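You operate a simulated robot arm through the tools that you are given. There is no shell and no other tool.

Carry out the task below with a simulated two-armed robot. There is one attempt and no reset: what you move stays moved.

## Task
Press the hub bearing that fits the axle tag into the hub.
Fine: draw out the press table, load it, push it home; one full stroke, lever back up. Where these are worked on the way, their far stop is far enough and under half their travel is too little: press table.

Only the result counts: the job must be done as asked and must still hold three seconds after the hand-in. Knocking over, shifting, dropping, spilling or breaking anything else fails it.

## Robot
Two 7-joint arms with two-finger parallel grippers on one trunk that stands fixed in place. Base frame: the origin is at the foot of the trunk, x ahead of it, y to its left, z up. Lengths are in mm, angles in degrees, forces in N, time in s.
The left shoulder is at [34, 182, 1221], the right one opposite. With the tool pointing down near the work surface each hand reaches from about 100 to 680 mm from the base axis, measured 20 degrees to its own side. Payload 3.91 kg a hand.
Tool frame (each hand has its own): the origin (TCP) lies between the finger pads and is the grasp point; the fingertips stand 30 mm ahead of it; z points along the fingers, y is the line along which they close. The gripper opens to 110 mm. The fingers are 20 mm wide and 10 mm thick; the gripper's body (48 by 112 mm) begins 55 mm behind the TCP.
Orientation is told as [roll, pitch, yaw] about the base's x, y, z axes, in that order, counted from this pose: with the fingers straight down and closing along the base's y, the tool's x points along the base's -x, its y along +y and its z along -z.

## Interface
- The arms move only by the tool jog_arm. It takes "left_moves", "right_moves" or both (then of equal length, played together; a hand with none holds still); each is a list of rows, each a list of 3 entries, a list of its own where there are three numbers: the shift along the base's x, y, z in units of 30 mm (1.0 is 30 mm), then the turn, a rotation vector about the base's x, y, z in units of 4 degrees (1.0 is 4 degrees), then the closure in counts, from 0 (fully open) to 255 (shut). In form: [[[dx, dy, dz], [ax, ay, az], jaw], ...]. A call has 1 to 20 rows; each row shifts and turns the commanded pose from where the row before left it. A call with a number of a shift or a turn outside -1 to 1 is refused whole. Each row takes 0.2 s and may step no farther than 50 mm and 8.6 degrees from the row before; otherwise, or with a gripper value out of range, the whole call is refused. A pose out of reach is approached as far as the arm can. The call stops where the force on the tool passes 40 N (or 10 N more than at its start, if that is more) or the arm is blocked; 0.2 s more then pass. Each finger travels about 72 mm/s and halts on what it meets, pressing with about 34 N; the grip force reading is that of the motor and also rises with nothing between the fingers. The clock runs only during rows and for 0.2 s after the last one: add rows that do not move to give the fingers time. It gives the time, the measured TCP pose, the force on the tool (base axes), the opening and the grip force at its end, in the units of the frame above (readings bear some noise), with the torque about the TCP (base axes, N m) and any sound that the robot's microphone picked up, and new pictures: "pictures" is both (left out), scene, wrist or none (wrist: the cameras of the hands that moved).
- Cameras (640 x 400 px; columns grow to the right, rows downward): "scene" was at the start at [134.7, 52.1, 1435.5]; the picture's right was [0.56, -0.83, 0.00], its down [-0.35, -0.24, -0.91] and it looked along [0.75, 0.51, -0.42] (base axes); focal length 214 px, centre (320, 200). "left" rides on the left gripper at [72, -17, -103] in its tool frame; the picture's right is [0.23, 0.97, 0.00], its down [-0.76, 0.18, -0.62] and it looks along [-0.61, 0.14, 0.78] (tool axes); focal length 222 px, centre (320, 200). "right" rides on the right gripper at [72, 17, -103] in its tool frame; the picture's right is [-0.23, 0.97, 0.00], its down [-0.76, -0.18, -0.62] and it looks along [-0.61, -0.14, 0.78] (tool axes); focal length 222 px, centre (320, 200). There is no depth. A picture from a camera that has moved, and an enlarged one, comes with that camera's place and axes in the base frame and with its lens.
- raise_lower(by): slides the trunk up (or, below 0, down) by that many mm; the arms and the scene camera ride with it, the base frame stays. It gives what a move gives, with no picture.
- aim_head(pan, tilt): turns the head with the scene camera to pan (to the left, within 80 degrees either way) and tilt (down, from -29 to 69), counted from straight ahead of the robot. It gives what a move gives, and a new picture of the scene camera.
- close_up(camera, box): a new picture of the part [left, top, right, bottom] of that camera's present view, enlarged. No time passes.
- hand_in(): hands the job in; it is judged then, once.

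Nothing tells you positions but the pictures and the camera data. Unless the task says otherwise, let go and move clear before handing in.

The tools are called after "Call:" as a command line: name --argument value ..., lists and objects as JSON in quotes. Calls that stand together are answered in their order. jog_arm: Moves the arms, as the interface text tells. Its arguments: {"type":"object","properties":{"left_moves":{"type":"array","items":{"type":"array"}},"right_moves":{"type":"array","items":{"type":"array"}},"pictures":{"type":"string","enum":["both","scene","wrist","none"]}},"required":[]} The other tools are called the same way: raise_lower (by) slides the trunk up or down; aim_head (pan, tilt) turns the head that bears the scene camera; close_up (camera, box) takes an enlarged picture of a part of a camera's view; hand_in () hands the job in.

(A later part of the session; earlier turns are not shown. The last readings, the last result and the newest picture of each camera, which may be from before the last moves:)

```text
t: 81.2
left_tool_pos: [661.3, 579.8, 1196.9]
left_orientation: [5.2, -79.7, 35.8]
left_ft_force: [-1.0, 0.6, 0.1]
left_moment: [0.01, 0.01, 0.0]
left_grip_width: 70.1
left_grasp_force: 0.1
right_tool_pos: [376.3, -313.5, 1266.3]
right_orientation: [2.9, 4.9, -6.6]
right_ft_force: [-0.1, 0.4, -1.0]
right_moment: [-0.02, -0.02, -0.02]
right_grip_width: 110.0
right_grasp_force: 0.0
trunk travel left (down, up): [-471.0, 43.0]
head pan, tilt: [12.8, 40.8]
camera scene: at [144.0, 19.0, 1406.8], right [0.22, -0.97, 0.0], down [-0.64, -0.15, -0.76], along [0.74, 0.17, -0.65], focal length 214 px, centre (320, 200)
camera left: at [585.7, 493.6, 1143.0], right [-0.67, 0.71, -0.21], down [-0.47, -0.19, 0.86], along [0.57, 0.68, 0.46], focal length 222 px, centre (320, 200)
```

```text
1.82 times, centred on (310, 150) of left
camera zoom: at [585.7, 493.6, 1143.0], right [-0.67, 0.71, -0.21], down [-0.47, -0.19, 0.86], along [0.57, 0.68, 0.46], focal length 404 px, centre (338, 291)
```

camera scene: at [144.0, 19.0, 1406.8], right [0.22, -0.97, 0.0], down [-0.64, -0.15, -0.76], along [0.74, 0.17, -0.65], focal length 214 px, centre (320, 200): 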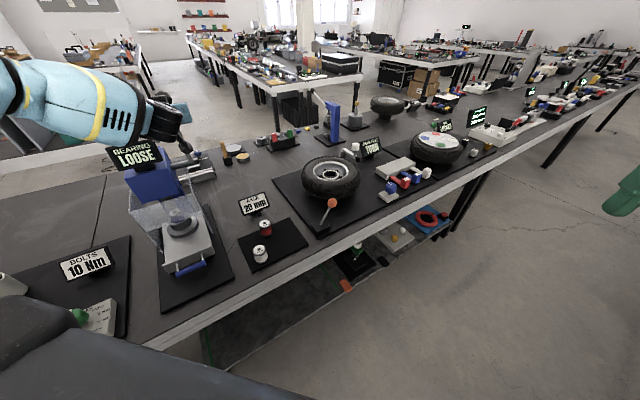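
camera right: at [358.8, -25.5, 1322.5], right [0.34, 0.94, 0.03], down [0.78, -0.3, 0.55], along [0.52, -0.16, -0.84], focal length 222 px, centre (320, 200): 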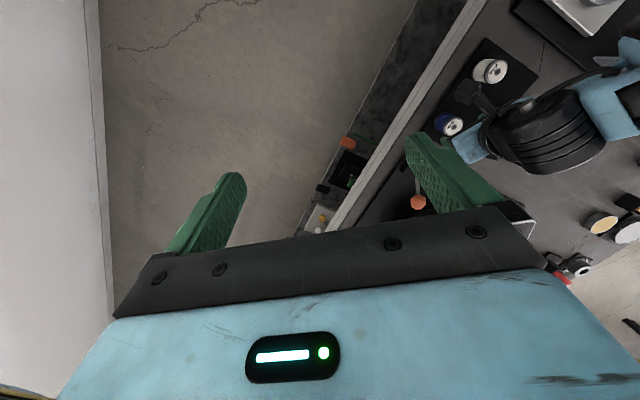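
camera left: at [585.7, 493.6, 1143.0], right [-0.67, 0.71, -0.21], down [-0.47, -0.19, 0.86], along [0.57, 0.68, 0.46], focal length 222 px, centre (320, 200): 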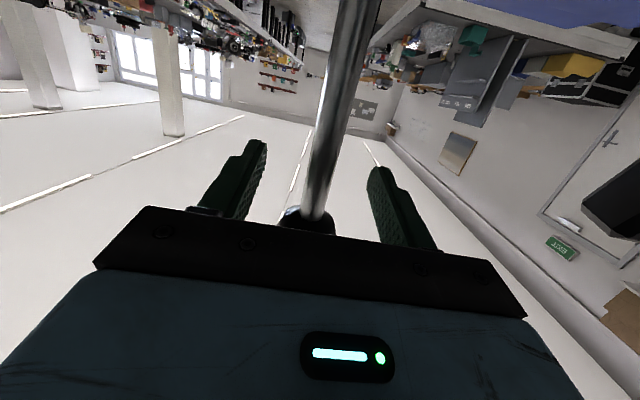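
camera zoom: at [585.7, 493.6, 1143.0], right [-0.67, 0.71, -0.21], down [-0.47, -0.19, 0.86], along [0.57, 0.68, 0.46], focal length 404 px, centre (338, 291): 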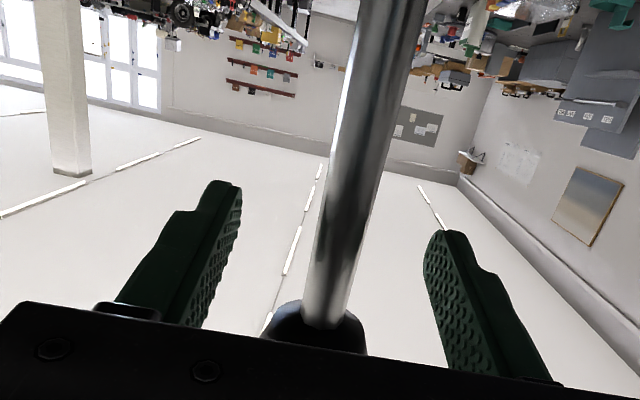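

The shaft is right between the pads. I'll close on it.

Call:
jog_arm --left_moves '[[[0, 0, 0], [0, 0, 0], 160], [[0, 0, 0], [0, 0, 0], 200], [[0, 0, 0], [0, 0, 0], 255], [[0, 0, 0], [0, 0, 0], 255], [[0, 0, 0], [0, 0, 0], 255]]' --pictures "wrist"

Call:
close_up --camera "left" --box '[190, 40, 430, 260]'

```text
t: 82.3
left_tool_pos: [663.1, 578.1, 1195.8]
left_orientation: [5.3, -79.6, 35.8]
left_ft_force: [6.3, -9.4, -0.7]
left_moment: [-0.9, -0.47, 0.12]
left_grip_width: 13.7
left_grasp_force: 45.1
right_tool_pos: [377.0, -316.9, 1267.6]
right_orientation: [2.9, 4.8, -6.7]
right_ft_force: [0.5, -0.1, 0.2]
right_moment: [0.01, 0.0, 0.01]
right_grip_width: 110.2
right_grasp_force: 0.0
trunk travel left (down, up): [-471.0, 43.0]
head pan, tilt: [12.8, 40.8]
camera left: at [587.1, 491.6, 1142.9], right [-0.67, 0.71, -0.21], down [-0.47, -0.19, 0.86], along [0.58, 0.68, 0.46], focal length 222 px, centre (320, 200)
```

left: 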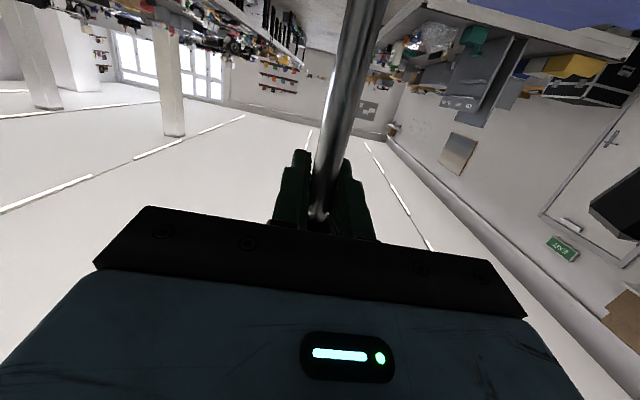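

```text
1.82 times, centred on (310, 150) of left
camera zoom: at [587.1, 491.6, 1142.9], right [-0.67, 0.71, -0.21], down [-0.47, -0.19, 0.86], along [0.58, 0.68, 0.46], focal length 404 px, centre (338, 291)
```

zoom: 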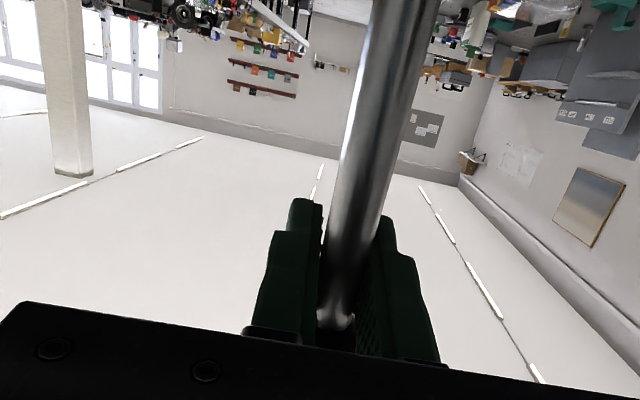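

The shaft is gripped (13.7 mm, 45 N). I'll start pulling along the arc about the pivot toward me, turning the hand with the lever, and check after about 30°.

Call:
jog_arm --left_moves '[[[-0.17, -0.31, 0.01], [0, 0, 0], 255], [[-0.309, -0.309, -0.02], [-0.3, 0.34, 0], 255], [[-0.306, -0.306, -0.057], [-0.49, 0.56, 0], 255], [[-0.299, -0.299, -0.093], [-0.49, 0.56, 0], 255], [[-0.295, -0.295, -0.133], [-0.49, 0.56, 0], 255], [[0, 0, 0], [0, 0, 0], 255]]' --pictures "both"

Call:
close_up --camera "left" --box '[190, 40, 430, 260]'

Call:
close_up --camera "scene" --box '[95, 60, 235, 230]'

```text
t: 83.8
left_tool_pos: [620.6, 536.3, 1186.9]
left_orientation: [2.8, -69.0, 38.3]
left_ft_force: [6.2, 5.0, 6.2]
left_moment: [1.17, -0.79, 0.08]
left_grip_width: 13.6
left_grasp_force: 44.6
right_tool_pos: [376.6, -315.0, 1268.1]
right_orientation: [2.8, 4.8, -6.8]
right_ft_force: [-0.4, 1.1, 0.1]
right_moment: [0.0, -0.04, 0.03]
right_grip_width: 109.6
right_grasp_force: 0.1
trunk travel left (down, up): [-471.0, 43.0]
head pan, tilt: [12.8, 40.8]
camera scene: at [144.8, 19.1, 1406.7], right [0.22, -0.97, 0.0], down [-0.64, -0.15, -0.76], along [0.74, 0.17, -0.65], focal length 214 px, centre (320, 200)
camera left: at [538.3, 443.7, 1156.3], right [-0.7, 0.69, -0.2], down [-0.34, -0.08, 0.94], along [0.63, 0.72, 0.29], focal length 222 px, centre (320, 200)
```

scene: 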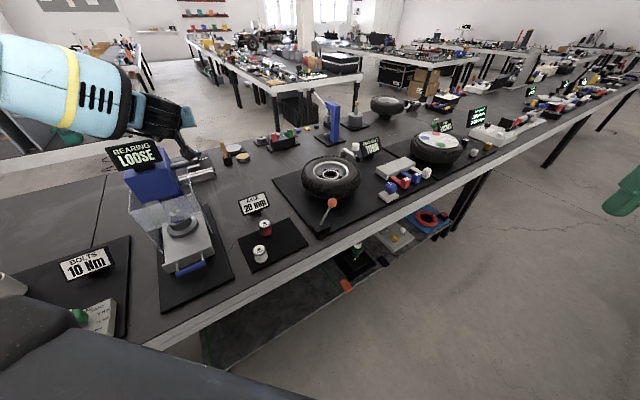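
left: 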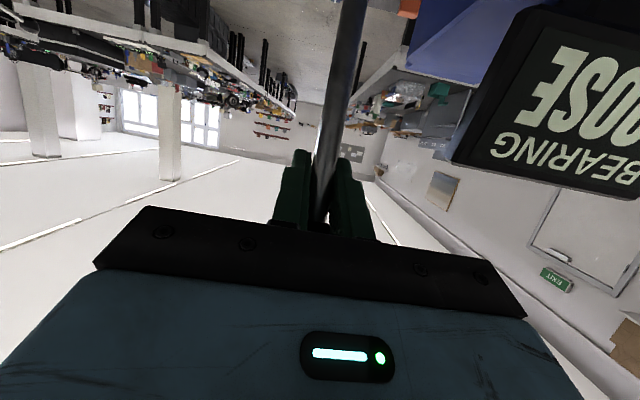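

```text
1.82 times, centred on (310, 150) of left
camera zoom: at [538.3, 443.7, 1156.3], right [-0.7, 0.69, -0.2], down [-0.34, -0.08, 0.94], along [0.63, 0.72, 0.29], focal length 404 px, centre (338, 291)
```

zoom: 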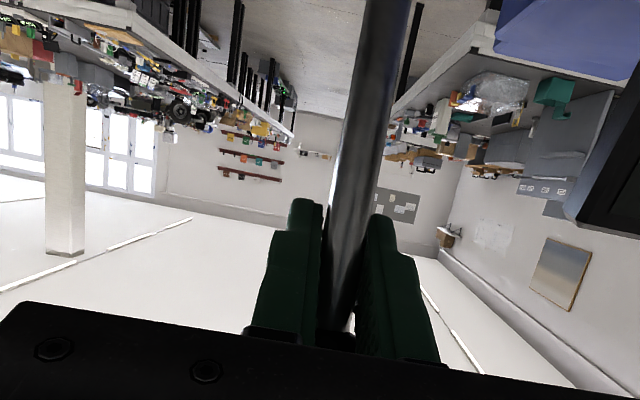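

```text
2.35 times, centred on (165, 145) of scene
camera zoom: at [144.8, 19.1, 1406.7], right [0.22, -0.97, 0.0], down [-0.64, -0.15, -0.76], along [0.74, 0.17, -0.65], focal length 505 px, centre (685, 329)
```

zoom: 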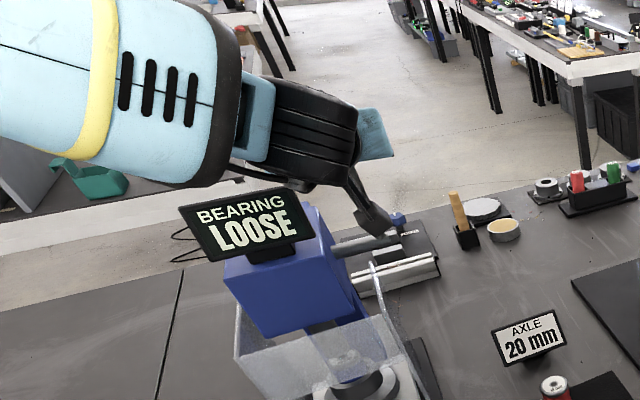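

The lever follows smoothly with only about 10 N. I'll continue the arc.

Call:
jog_arm --left_moves '[[[-0.285, -0.285, -0.16], [-0.49, 0.56, 0], 255], [[-0.273, -0.273, -0.19], [-0.49, 0.56, 0], 255], [[-0.262, -0.262, -0.225], [-0.49, 0.56, 0], 255], [[-0.245, -0.245, -0.26], [-0.49, 0.56, 0], 255], [[-0.226, -0.226, -0.29], [-0.49, 0.56, 0], 255], [[-0.21, -0.21, -0.315], [-0.49, 0.56, 0], 255], [[0, 0, 0], [0, 0, 0], 255]]' --pictures "both"

Call:
close_up --camera "left" --box '[190, 40, 430, 260]'

Call:
close_up --camera "scene" --box '[95, 60, 235, 290]'

```text
t: 85.3
left_tool_pos: [573.5, 493.1, 1147.2]
left_orientation: [0.9, -51.4, 39.9]
left_ft_force: [-6.9, 12.6, 17.0]
left_moment: [1.61, -1.44, 0.49]
left_grip_width: 11.2
left_grasp_force: 44.6
right_tool_pos: [373.6, -314.0, 1269.2]
right_orientation: [3.0, 4.7, -6.7]
right_ft_force: [0.8, 0.0, -0.1]
right_moment: [-0.04, 0.05, -0.01]
right_grip_width: 110.2
right_grasp_force: 0.2
trunk travel left (down, up): [-471.0, 43.0]
head pan, tilt: [12.8, 40.8]
camera scene: at [141.4, 19.8, 1407.2], right [0.22, -0.97, 0.0], down [-0.64, -0.15, -0.76], along [0.74, 0.17, -0.65], focal length 214 px, centre (320, 200)
camera left: at [488.8, 397.3, 1153.6], right [-0.74, 0.65, -0.17], down [-0.12, 0.12, 0.99], along [0.66, 0.75, -0.01], focal length 222 px, centre (320, 200)
```

scene: 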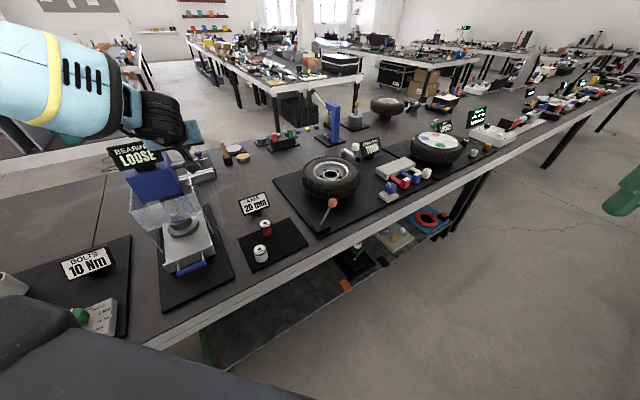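
left: 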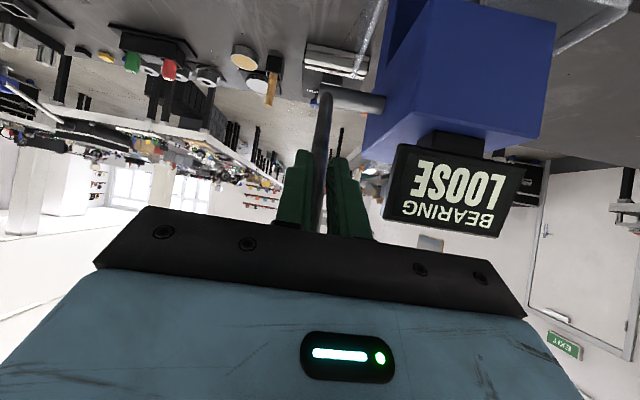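

```text
1.82 times, centred on (310, 150) of left
camera zoom: at [488.8, 397.3, 1153.6], right [-0.74, 0.65, -0.17], down [-0.12, 0.12, 0.99], along [0.66, 0.75, -0.01], focal length 404 px, centre (338, 291)
```

zoom: 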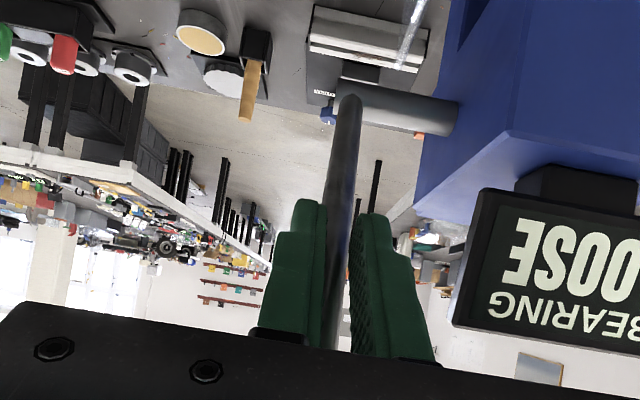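

```text
1.74 times, centred on (165, 175) of scene
camera zoom: at [141.4, 19.8, 1407.2], right [0.22, -0.97, 0.0], down [-0.64, -0.15, -0.76], along [0.74, 0.17, -0.65], focal length 373 px, centre (590, 244)
```

zoom: 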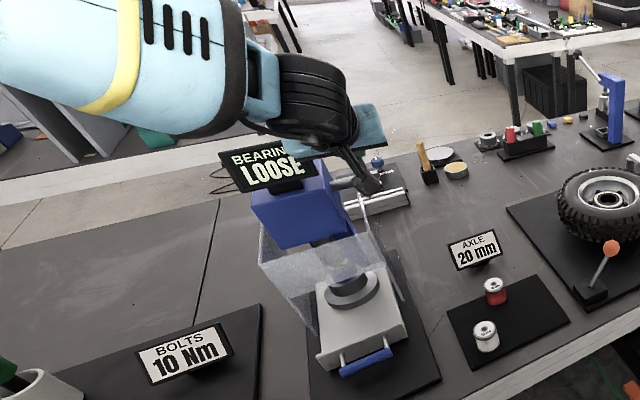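

The lever is at about 48°, but as my hand turned, the ball has come up against the palm, which explains the 22 N. I'll relieve this with a small yaw, sideways and back-off correction, then turn hand and lever together from here.

Call:
jog_arm --left_moves '[[[-0.07, 0.06, 0.03], [0, 0, 0.45], 255], [[-0.06, 0.03, 0.03], [0, 0, 0.45], 255], [[0, 0, 0], [0, 0, 0], 255]]' --pictures "wrist"

Call:
close_up --camera "left" --box '[230, 60, 410, 260]'

```text
t: 86.2
left_tool_pos: [571.4, 492.0, 1143.2]
left_orientation: [1.2, -51.1, 43.1]
left_ft_force: [0.4, 0.2, -1.1]
left_moment: [-0.01, 0.01, 0.02]
left_grip_width: 0.1
left_grasp_force: 37.7
right_tool_pos: [374.9, -315.6, 1268.5]
right_orientation: [2.9, 4.7, -6.7]
right_ft_force: [0.3, 0.0, -0.4]
right_moment: [0.02, -0.01, 0.0]
right_grip_width: 110.0
right_grasp_force: 0.1
trunk travel left (down, up): [-471.0, 43.0]
head pan, tilt: [12.8, 40.8]
camera left: at [492.3, 393.1, 1152.8], right [-0.78, 0.6, -0.16], down [-0.12, 0.11, 0.99], along [0.61, 0.79, -0.02], focal length 222 px, centre (320, 200)
```

left: 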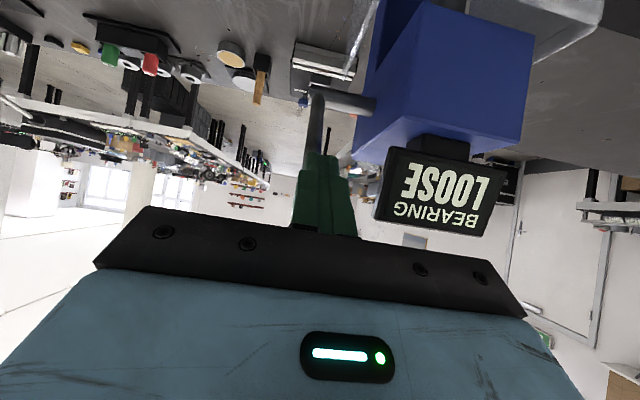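

```text
2.00 times, centred on (320, 160) of left
camera zoom: at [492.3, 393.1, 1152.8], right [-0.78, 0.6, -0.16], down [-0.12, 0.11, 0.99], along [0.61, 0.79, -0.02], focal length 444 px, centre (320, 280)
```

zoom: 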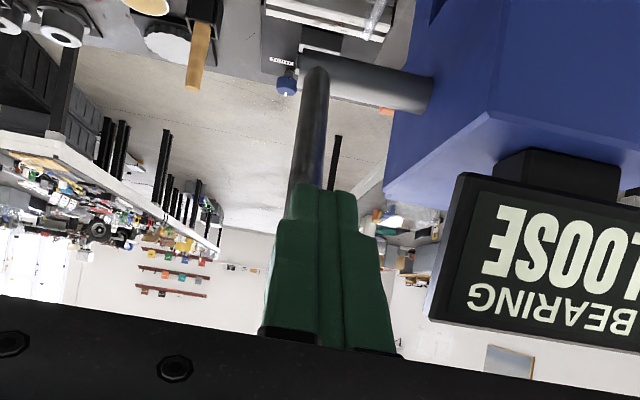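

The shaft slipped out of the fingers. I'll check where the lever is now.

Call:
close_up --camera "scene" --box '[95, 60, 235, 230]'

Call:
close_up --camera "scene" --box '[140, 100, 215, 190]'

```text
2.35 times, centred on (165, 145) of scene
camera zoom: at [144.0, 19.0, 1406.7], right [0.22, -0.97, 0.0], down [-0.64, -0.15, -0.76], along [0.74, 0.17, -0.65], focal length 505 px, centre (685, 329)
```

zoom: 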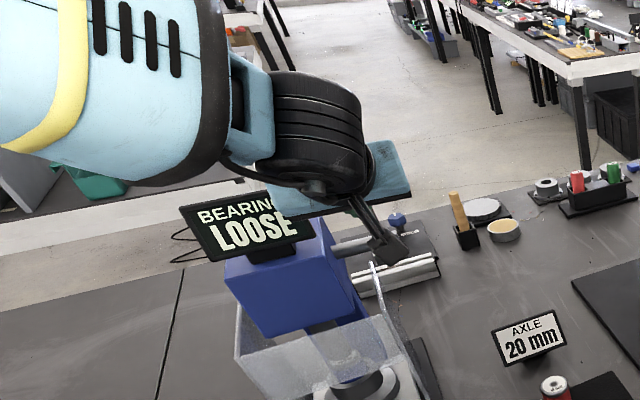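

```text
4.44 times, centred on (178, 145) of scene
camera zoom: at [144.0, 19.0, 1406.7], right [0.22, -0.97, 0.0], down [-0.64, -0.15, -0.76], along [0.74, 0.17, -0.65], focal length 953 px, centre (953, 444)
```

zoom: 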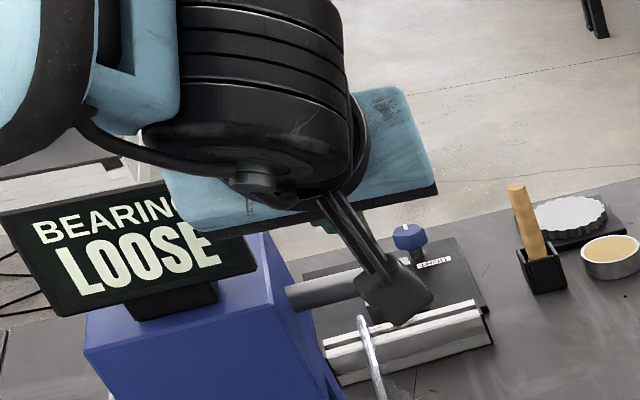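

The lever seems to rest at around 40°, just above my closed fingers. I'll move the hand away from it by about 25 mm to see whether the lever stays, falls or springs back.

Call:
jog_arm --left_moves '[[[-0.15, -0.15, -0.26], [0, 0, 0], 255], [[-0.15, -0.15, -0.26], [0, 0, 0], 255], [[-0.15, -0.15, -0.26], [0, 0, 0], 255], [[0, 0, 0], [0, 0, 0], 255]]' --pictures "both"

Call:
close_up --camera "left" --box '[230, 40, 410, 240]'

Call:
close_up --camera "scene" --box '[120, 80, 220, 200]'

```text
t: 87.2
left_tool_pos: [558.6, 478.9, 1121.7]
left_orientation: [1.2, -51.2, 43.2]
left_ft_force: [0.3, 0.4, -0.2]
left_moment: [-0.01, -0.05, -0.03]
left_grip_width: 0.0
left_grasp_force: 37.7
right_tool_pos: [375.4, -314.6, 1268.0]
right_orientation: [2.9, 4.9, -6.6]
right_ft_force: [-0.7, 0.2, 0.3]
right_moment: [0.0, 0.0, -0.03]
right_grip_width: 110.1
right_grasp_force: 0.0
trunk travel left (down, up): [-471.0, 43.0]
head pan, tilt: [12.8, 40.8]
camera scene: at [144.4, 19.1, 1406.7], right [0.22, -0.97, 0.0], down [-0.64, -0.15, -0.76], along [0.74, 0.17, -0.65], focal length 214 px, centre (320, 200)
camera left: at [479.0, 379.9, 1130.3], right [-0.78, 0.6, -0.16], down [-0.12, 0.11, 0.99], along [0.61, 0.79, -0.02], focal length 222 px, centre (320, 200)
```

scene: 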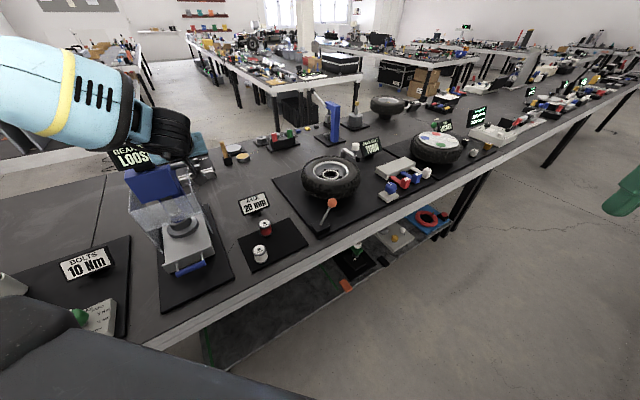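
left: 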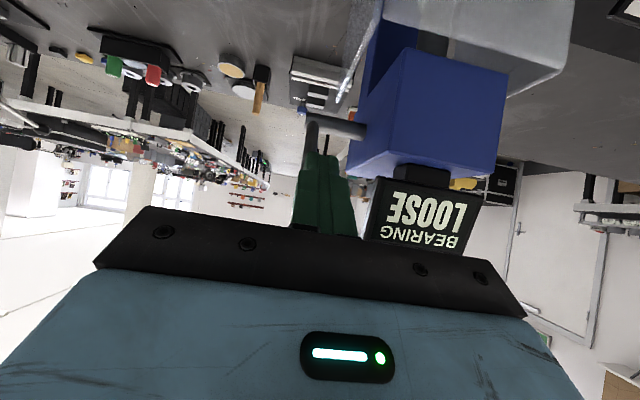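

```text
2.00 times, centred on (320, 140) of left
camera zoom: at [479.0, 379.9, 1130.3], right [-0.78, 0.6, -0.16], down [-0.12, 0.11, 0.99], along [0.61, 0.79, -0.02], focal length 444 px, centre (320, 320)
```

zoom: 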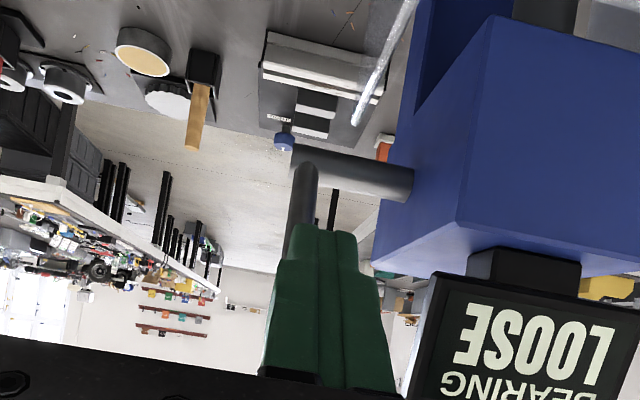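

```text
3.33 times, centred on (170, 140) of scene
camera zoom: at [144.4, 19.1, 1406.7], right [0.22, -0.97, 0.0], down [-0.64, -0.15, -0.76], along [0.74, 0.17, -0.65], focal length 715 px, centre (820, 400)
```

zoom: 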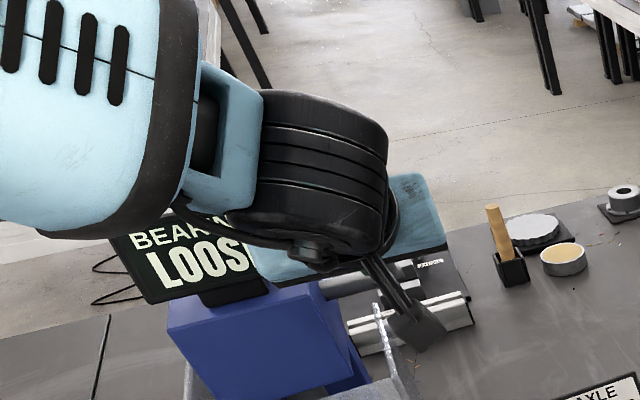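

The lever isn't up and exerts no force, so it stays where it is left, around 45°. I'll back the hand off to get a clear view before pushing it on down from above.

Call:
jog_arm --left_moves '[[[-0.5, -0.5, 0], [0, 0, 0], 255], [[-0.6, -0.6, 0], [0, 0, 0], 255], [[-0.6, -0.6, 0], [0, 0, 0], 255], [[-0.6, -0.6, 0.2], [0, 0, 0], 255], [[-0.4, -0.4, 0.5], [0.6, -0.6, 0], 255], [[0, 0, 0.8], [0.8, -0.8, 0], 255], [[0, 0, 0.8], [0.8, -0.8, 0], 255], [[0, 0, 0.8], [0.8, -0.8, 0], 255], [[0, 0, 0], [0, 0, 0], 255]]' --pictures "both"

Call:
close_up --camera "left" --box '[190, 40, 430, 260]'

Call:
close_up --camera "scene" --box '[95, 60, 235, 230]'

```text
t: 89.2
left_tool_pos: [476.9, 399.1, 1215.9]
left_orientation: [2.6, -68.2, 42.0]
left_ft_force: [0.2, -0.8, 0.3]
left_moment: [0.0, -0.01, -0.04]
left_grip_width: 0.0
left_grasp_force: 38.2
right_tool_pos: [376.4, -315.6, 1267.6]
right_orientation: [2.9, 4.7, -6.7]
right_ft_force: [0.0, 0.9, -0.3]
right_moment: [0.0, -0.03, 0.0]
right_grip_width: 110.2
right_grasp_force: 0.1
trunk travel left (down, up): [-471.0, 43.0]
head pan, tilt: [12.8, 40.8]
camera scene: at [144.7, 19.2, 1406.6], right [0.22, -0.97, 0.0], down [-0.64, -0.15, -0.76], along [0.74, 0.17, -0.65], focal length 214 px, centre (320, 200)
camera left: at [400.1, 301.5, 1186.7], right [-0.74, 0.64, -0.19], down [-0.32, -0.09, 0.94], along [0.58, 0.76, 0.28], focal length 222 px, centre (320, 200)
```

scene: 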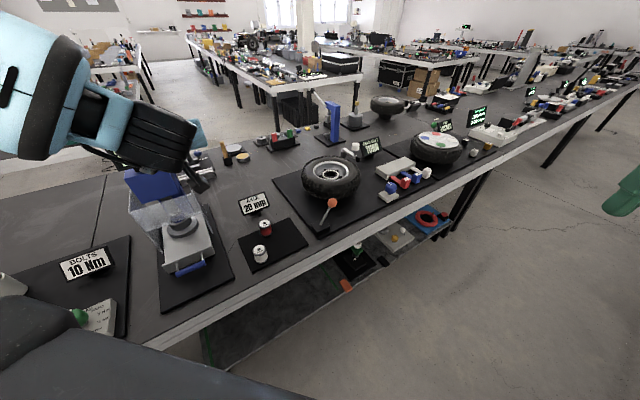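
left: 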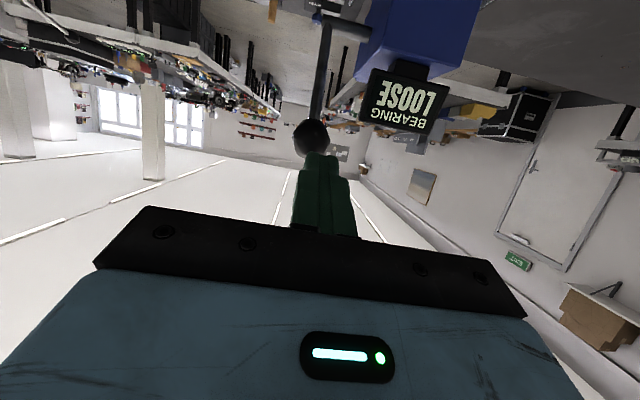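

```text
1.82 times, centred on (310, 150) of left
camera zoom: at [400.1, 301.5, 1186.7], right [-0.74, 0.64, -0.19], down [-0.32, -0.09, 0.94], along [0.58, 0.76, 0.28], focal length 404 px, centre (338, 291)
```

zoom: 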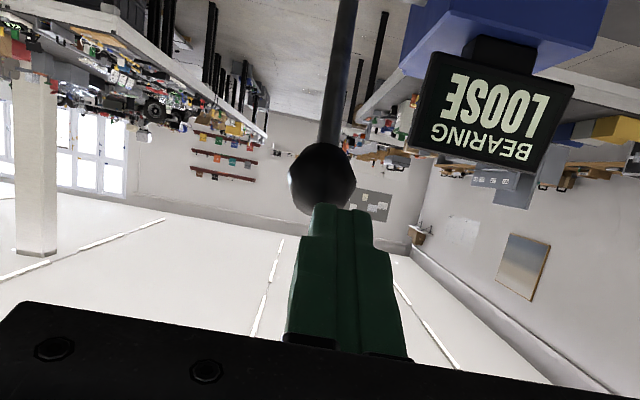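

```text
2.35 times, centred on (165, 145) of scene
camera zoom: at [144.7, 19.2, 1406.6], right [0.22, -0.97, 0.0], down [-0.64, -0.15, -0.76], along [0.74, 0.17, -0.65], focal length 505 px, centre (685, 329)
```

zoom: 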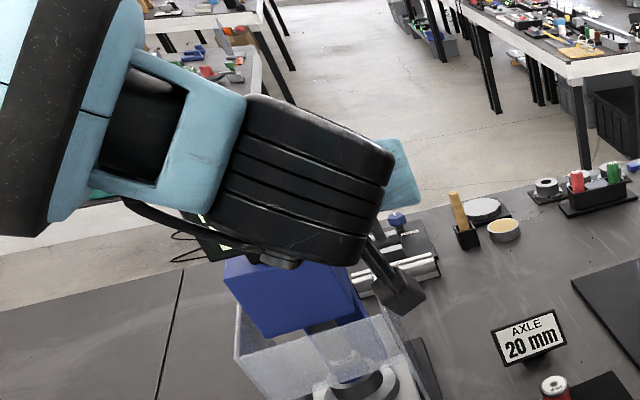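

The lever rests at about 40°, with its ball at (570.5, 487, 1192.6). I'll come over the ball with the fingers about 17 mm apart as a groove and push it down from above along its arc.

Call:
jog_arm --left_moves '[[[0, 0, 0.85], [0, 0, 0], 215], [[0.6, 0.56, 0], [0, 0, 0], 215], [[0.7, 0.66, 0], [0, 0, 0], 215], [[0.7, 0.65, 0], [0, 0, 0], 215], [[0.7, 0.65, 0], [0, 0, 0], 215], [[0.68, 0.65, 0], [0, 0, 0], 215], [[0, 0, 0], [0, 0, 0], 215]]' --pictures "both"

Call:
close_up --camera "left" --box '[190, 40, 430, 260]'

Call:
close_up --camera "scene" --box '[95, 60, 235, 230]'

```text
t: 90.8
left_tool_pos: [578.7, 492.5, 1241.4]
left_orientation: [2.6, -68.1, 42.0]
left_ft_force: [-0.5, -0.9, -0.1]
left_moment: [-0.02, -0.01, -0.02]
left_grip_width: 17.6
left_grasp_force: 0.1
right_tool_pos: [375.9, -316.2, 1267.5]
right_orientation: [3.0, 4.8, -6.7]
right_ft_force: [0.2, -0.5, -0.1]
right_moment: [-0.04, -0.02, 0.0]
right_grip_width: 110.1
right_grasp_force: 0.0
trunk travel left (down, up): [-471.0, 43.0]
head pan, tilt: [12.8, 40.8]
camera scene: at [144.2, 18.9, 1406.8], right [0.22, -0.97, 0.0], down [-0.64, -0.15, -0.76], along [0.74, 0.17, -0.65], focal length 214 px, centre (320, 200)
camera left: at [501.4, 395.2, 1211.9], right [-0.74, 0.64, -0.2], down [-0.32, -0.09, 0.94], along [0.58, 0.76, 0.27], focal length 222 px, centre (320, 200)
```

scene: 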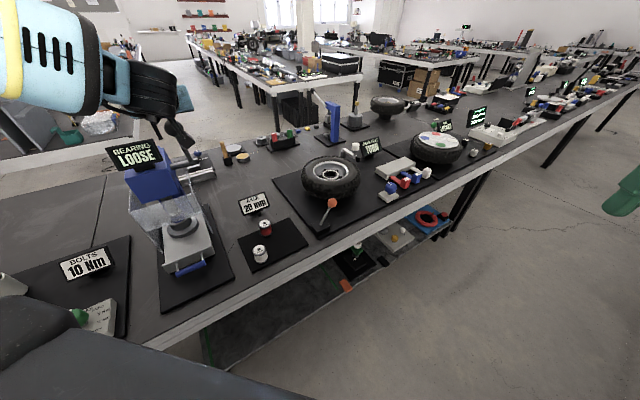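
left: 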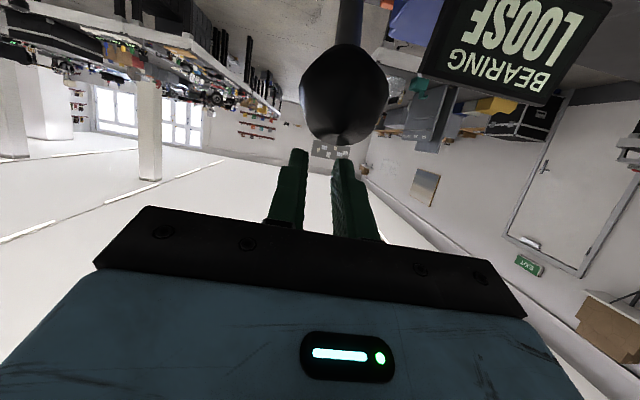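

```text
1.82 times, centred on (310, 150) of left
camera zoom: at [501.4, 395.2, 1211.9], right [-0.74, 0.64, -0.2], down [-0.32, -0.09, 0.94], along [0.58, 0.76, 0.27], focal length 404 px, centre (338, 291)
```

zoom: 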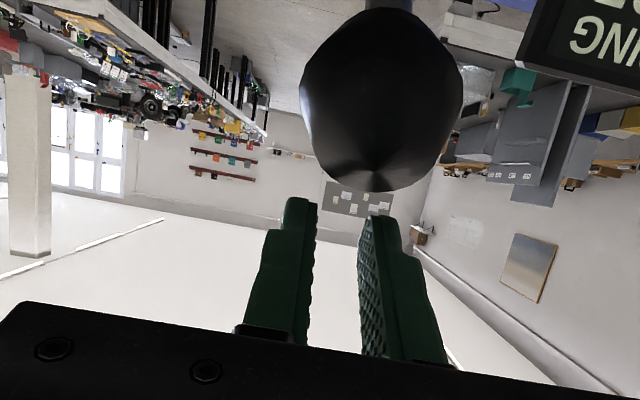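

```text
2.35 times, centred on (165, 145) of scene
camera zoom: at [144.2, 18.9, 1406.8], right [0.22, -0.97, 0.0], down [-0.64, -0.15, -0.76], along [0.74, 0.17, -0.65], focal length 505 px, centre (685, 329)
```

zoom: 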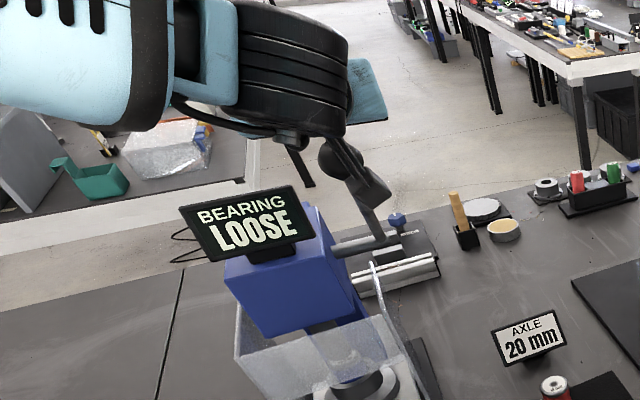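

The ball sits just below and in line with the finger groove. I'll lower onto it and push along its arc to about 55° first.

Call:
jog_arm --left_moves '[[[0, 0, -0.4], [0, 0, 0], 215], [[-0.05, -0.05, -0.35], [0, 0, 0], 215], [[-0.316, -0.316, -0.407], [0, 0, 0], 215], [[-0.264, -0.264, -0.403], [0, 0, 0], 215], [[-0.236, -0.236, -0.437], [0, 0, 0], 215], [[0, 0, 0], [0, 0, 0], 215]]' --pictures "both"

Call:
close_up --camera "left" --box '[190, 40, 430, 260]'

Call:
close_up --camera "scene" --box '[95, 60, 235, 230]'

```text
t: 92.2
left_tool_pos: [553.8, 467.5, 1181.0]
left_orientation: [2.6, -68.1, 42.0]
left_ft_force: [0.6, 0.0, -0.6]
left_moment: [-0.01, -0.03, 0.03]
left_grip_width: 17.4
left_grasp_force: 0.0
right_tool_pos: [375.8, -315.0, 1268.1]
right_orientation: [2.9, 4.8, -6.7]
right_ft_force: [0.3, 0.5, 0.4]
right_moment: [0.01, 0.0, -0.01]
right_grip_width: 109.9
right_grasp_force: 0.0
trunk travel left (down, up): [-471.0, 43.0]
head pan, tilt: [12.8, 40.8]
camera scene: at [144.5, 19.2, 1406.7], right [0.22, -0.97, 0.0], down [-0.64, -0.15, -0.76], along [0.74, 0.17, -0.65], focal length 214 px, centre (320, 200)
camera left: at [475.3, 370.4, 1151.1], right [-0.74, 0.64, -0.19], down [-0.32, -0.09, 0.94], along [0.58, 0.76, 0.27], focal length 222 px, centre (320, 200)
```

scene: 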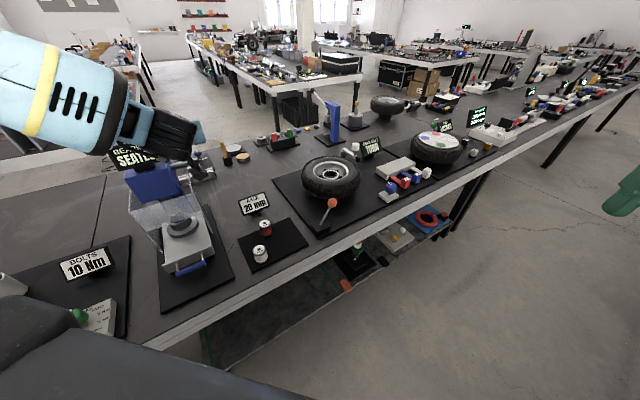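
left: 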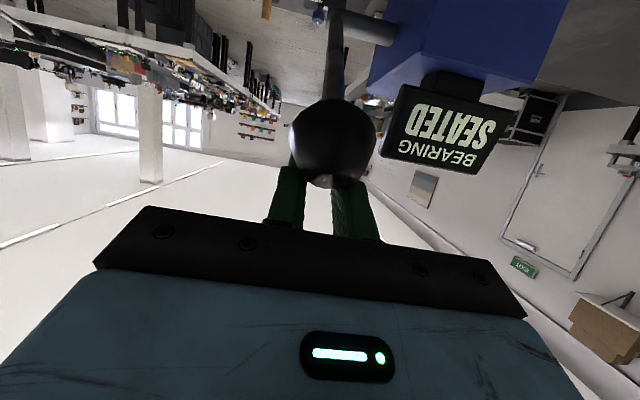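

```text
1.82 times, centred on (310, 150) of left
camera zoom: at [475.3, 370.4, 1151.1], right [-0.74, 0.64, -0.19], down [-0.32, -0.09, 0.94], along [0.58, 0.76, 0.27], focal length 404 px, centre (338, 291)
```

zoom: 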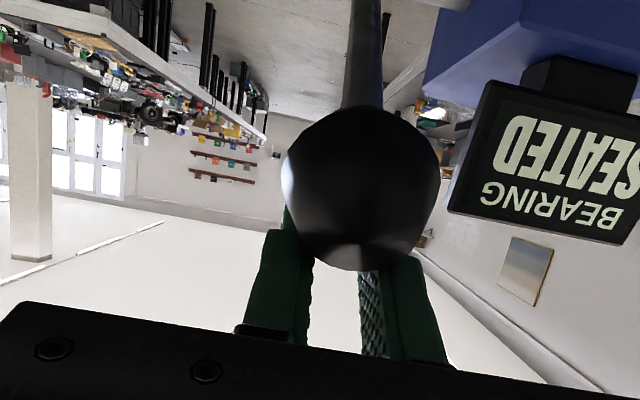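

```text
2.35 times, centred on (165, 145) of scene
camera zoom: at [144.5, 19.2, 1406.7], right [0.22, -0.97, 0.0], down [-0.64, -0.15, -0.76], along [0.74, 0.17, -0.65], focal length 505 px, centre (685, 329)
```

zoom: 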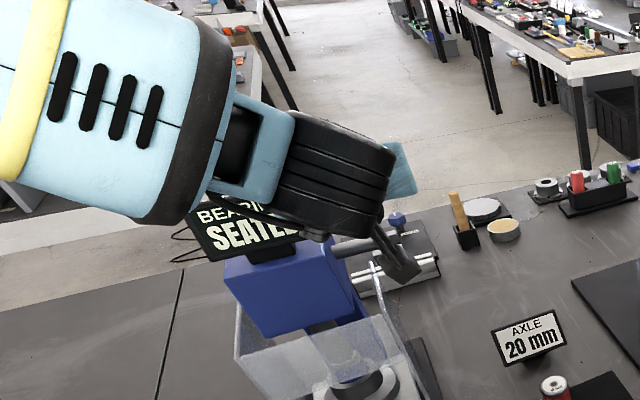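

The sign now reads "BEARING SEATED", with the lever at about 57°. To make it a full stroke, I'll keep pushing gently along the arc until the lever meets its stop.

Call:
jog_arm --left_moves '[[[-0.21, -0.21, -0.463], [0, 0, 0], 215], [[-0.179, -0.179, -0.487], [0, 0, 0], 215], [[-0.148, -0.148, -0.51], [0, 0, 0], 215], [[0, 0, 0], [0, 0, 0], 215]]' --pictures "both"

Call:
close_up --camera "left" --box '[190, 40, 430, 260]'

Call:
close_up --camera "scene" --box '[95, 80, 235, 290]'

```text
t: 92.9
left_tool_pos: [542.7, 456.7, 1158.4]
left_orientation: [1.2, -70.2, 43.7]
left_ft_force: [-2.5, 5.8, 11.6]
left_moment: [0.09, 0.05, -0.22]
left_grip_width: 20.0
left_grasp_force: 3.3
right_tool_pos: [375.4, -314.5, 1267.9]
right_orientation: [2.8, 4.8, -6.7]
right_ft_force: [0.3, -0.3, -0.5]
right_moment: [-0.03, 0.02, 0.03]
right_grip_width: 109.9
right_grasp_force: 0.1
trunk travel left (down, up): [-471.0, 43.0]
head pan, tilt: [12.8, 40.8]
stopped in row 3 (left hand): the force on the tool passed its limit at 51 N (the readings are from after the stop); the commanded pose is now the measured one
camera scene: at [143.2, 18.9, 1406.8], right [0.22, -0.97, 0.0], down [-0.64, -0.15, -0.76], along [0.74, 0.17, -0.65], focal length 214 px, centre (320, 200)
camera left: at [467.8, 360.2, 1125.8], right [-0.74, 0.64, -0.21], down [-0.35, -0.11, 0.93], along [0.57, 0.76, 0.31], focal length 222 px, centre (320, 200)
```

scene: 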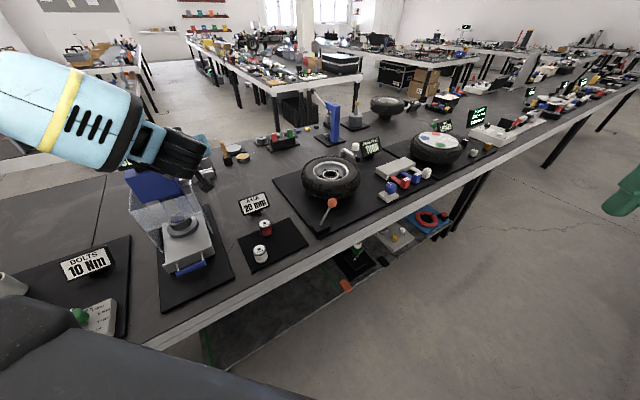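
left: 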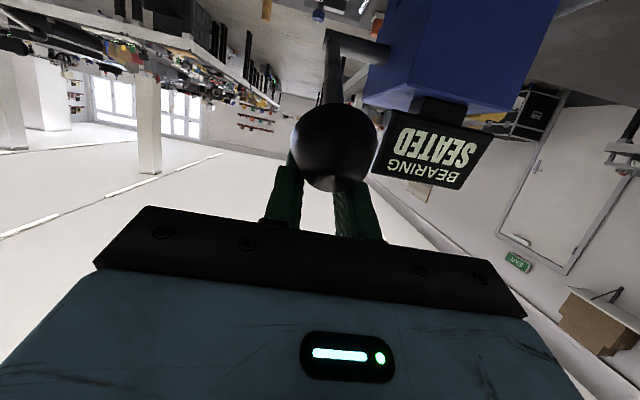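

```text
1.82 times, centred on (310, 150) of left
camera zoom: at [467.8, 360.2, 1125.8], right [-0.74, 0.64, -0.21], down [-0.35, -0.11, 0.93], along [0.57, 0.76, 0.31], focal length 404 px, centre (338, 291)
```

zoom: 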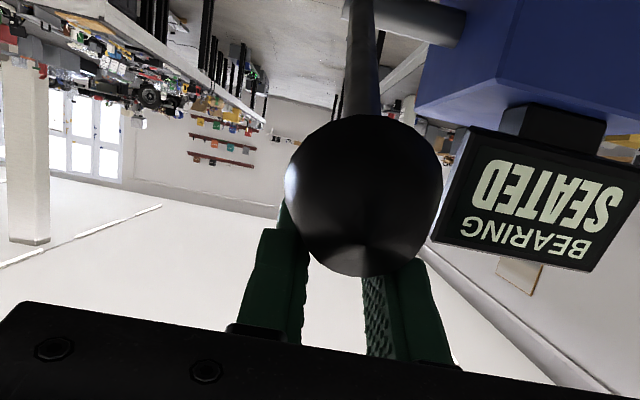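

```text
1.90 times, centred on (165, 185) of scene
camera zoom: at [143.2, 18.9, 1406.8], right [0.22, -0.97, 0.0], down [-0.64, -0.15, -0.76], along [0.74, 0.17, -0.65], focal length 408 px, centre (615, 229)
```

zoom: 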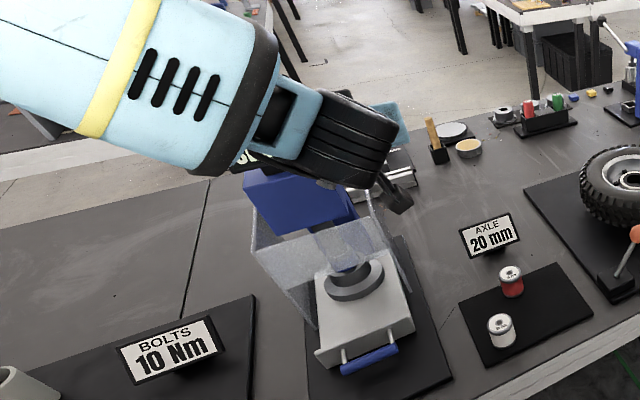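

The push stopped at 51 N with the lever at about 64°, which looks like the end stop. I'll press once more lightly to confirm it won't go further.

Call:
jog_arm --left_moves '[[[-0.1, -0.1, -0.28], [0, 0, 0], 215], [[-0.08, -0.08, -0.28], [0, 0, 0], 215], [[-0.08, -0.08, -0.28], [0, 0, 0], 215]]' --pictures "both"

Call:
close_up --camera "left" --box '[190, 40, 430, 260]'

```text
t: 93.3
left_tool_pos: [542.7, 458.0, 1157.9]
left_orientation: [0.6, -71.5, 44.5]
left_ft_force: [-1.5, 7.7, 10.5]
left_moment: [0.07, 0.06, -0.21]
left_grip_width: 20.5
left_grasp_force: 3.1
right_tool_pos: [376.1, -316.0, 1266.6]
right_orientation: [2.8, 4.8, -6.7]
right_ft_force: [0.0, -0.5, 0.1]
right_moment: [-0.02, -0.01, 0.0]
right_grip_width: 110.3
right_grasp_force: 0.1
trunk travel left (down, up): [-471.0, 43.0]
head pan, tilt: [12.8, 40.8]
stopped in row 2 (left hand): the force on the tool passed its limit at 46 N (the readings are from after the stop); the commanded pose is now the measured one
camera scene: at [143.3, 19.0, 1406.6], right [0.22, -0.97, 0.0], down [-0.64, -0.15, -0.76], along [0.74, 0.17, -0.65], focal length 214 px, centre (320, 200)
camera left: at [468.7, 360.1, 1123.2], right [-0.74, 0.64, -0.21], down [-0.37, -0.12, 0.92], along [0.56, 0.76, 0.33], focal length 222 px, centre (320, 200)
```

scene: 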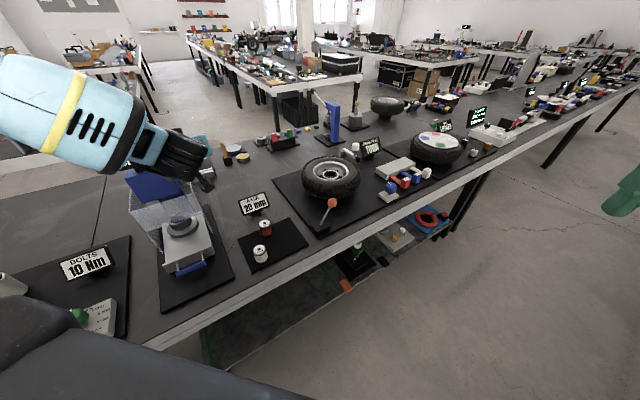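
left: 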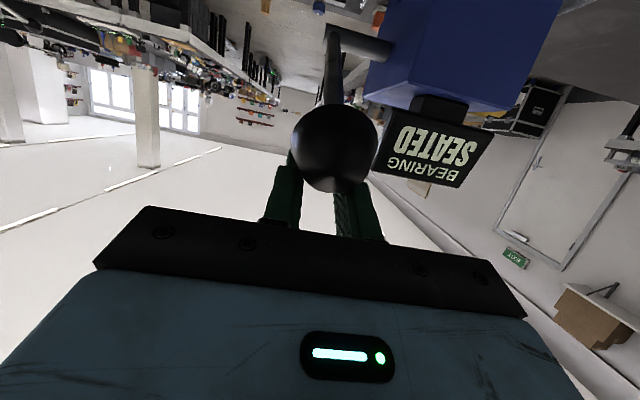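

```text
1.82 times, centred on (310, 150) of left
camera zoom: at [468.7, 360.1, 1123.2], right [-0.74, 0.64, -0.21], down [-0.37, -0.12, 0.92], along [0.56, 0.76, 0.33], focal length 404 px, centre (338, 291)
```

zoom: 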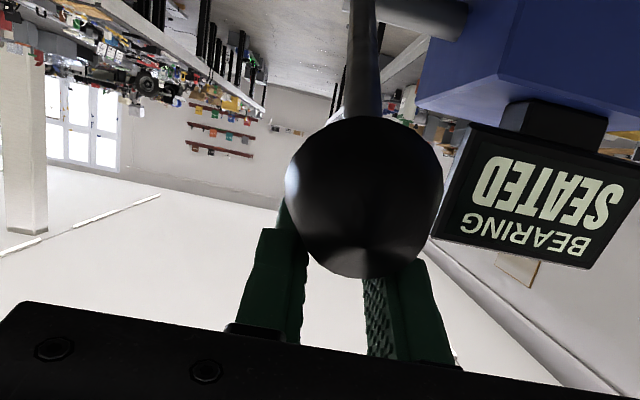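

The lever is hard against its lower stop at about 63°, and the sign says "SEATED". Now I'll bring the lever back up: lift off, back away, open the fingers, and line up to take the ball at (536.5, 452, 1132) from the front.

Call:
jog_arm --left_moves '[[[0, 0, 0.4], [0, 0, 0], 215], [[0, 0, 0.5], [0, 0, 0], 215], [[-0.5, -0.5, 0], [0, 0, 0], 215], [[-0.6, -0.6, 0], [0, 0, 0], 215], [[-0.6, -0.6, 0], [0, 0, 0], 215], [[-0.6, -0.6, 0], [0, 0, 0], 160], [[-0.1, -0.1, -0.4], [0, 0, 0], 116], [[0, 0, -0.4], [0, 0, 0], 116], [[0, 0, 0], [0, 0, 0], 116]]' --pictures "both"

Call:
close_up --camera "left" --box '[190, 40, 430, 260]'

Call:
close_up --camera "scene" --box '[95, 80, 235, 290]'

```text
t: 95.3
left_tool_pos: [470.9, 383.3, 1159.2]
left_orientation: [0.6, -71.1, 44.4]
left_ft_force: [-0.8, 0.0, -0.1]
left_moment: [0.01, 0.0, 0.0]
left_grip_width: 60.1
left_grasp_force: 0.1
right_tool_pos: [376.2, -315.3, 1267.5]
right_orientation: [2.9, 4.7, -6.7]
right_ft_force: [0.5, -1.0, 0.0]
right_moment: [-0.01, 0.02, -0.01]
right_grip_width: 110.1
right_grasp_force: 0.1
trunk travel left (down, up): [-471.0, 43.0]
head pan, tilt: [12.8, 40.8]
camera scene: at [144.3, 19.0, 1406.7], right [0.22, -0.97, 0.0], down [-0.64, -0.15, -0.76], along [0.74, 0.17, -0.65], focal length 214 px, centre (320, 200)
camera left: at [396.6, 286.5, 1124.4], right [-0.74, 0.64, -0.21], down [-0.37, -0.12, 0.92], along [0.56, 0.76, 0.32], focal length 222 px, centre (320, 200)
```

scene: 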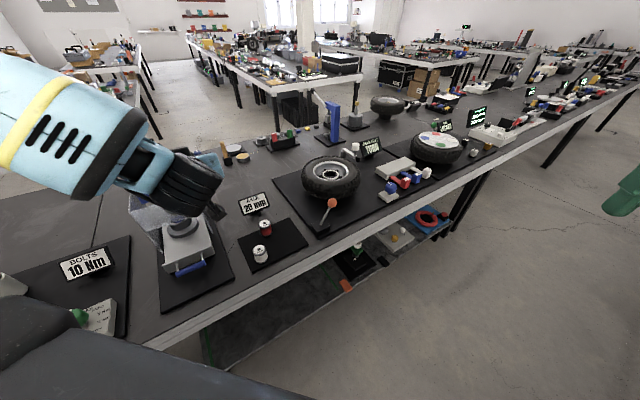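
left: 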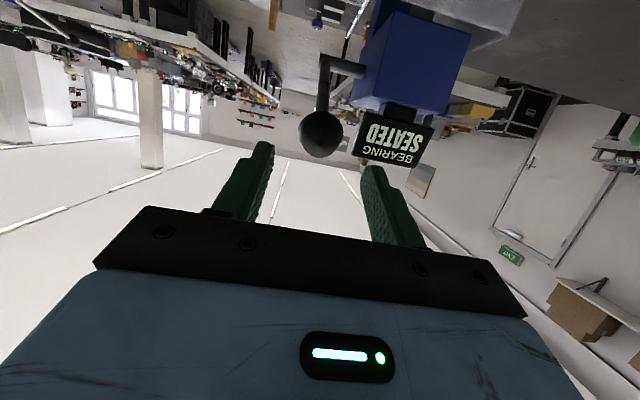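

```text
1.82 times, centred on (310, 150) of left
camera zoom: at [396.6, 286.5, 1124.4], right [-0.74, 0.64, -0.21], down [-0.37, -0.12, 0.92], along [0.56, 0.76, 0.32], focal length 404 px, centre (338, 291)
```

zoom: 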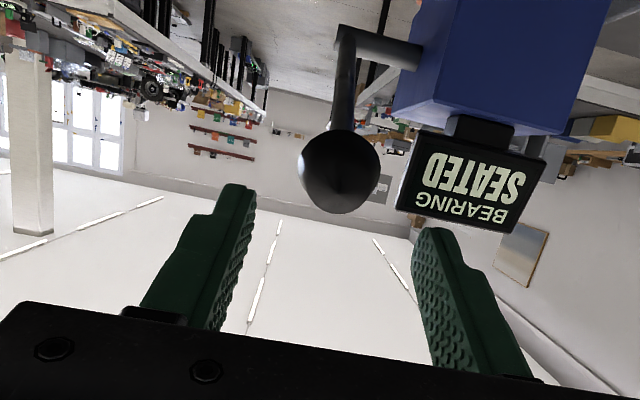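

```text
1.90 times, centred on (165, 185) of scene
camera zoom: at [144.3, 19.0, 1406.7], right [0.22, -0.97, 0.0], down [-0.64, -0.15, -0.76], along [0.74, 0.17, -0.65], focal length 408 px, centre (615, 229)
```

zoom: 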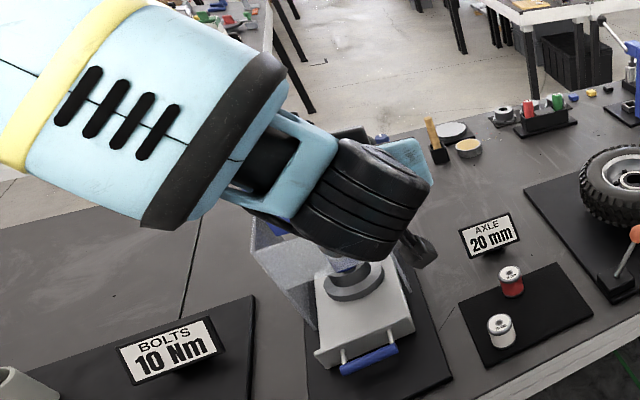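

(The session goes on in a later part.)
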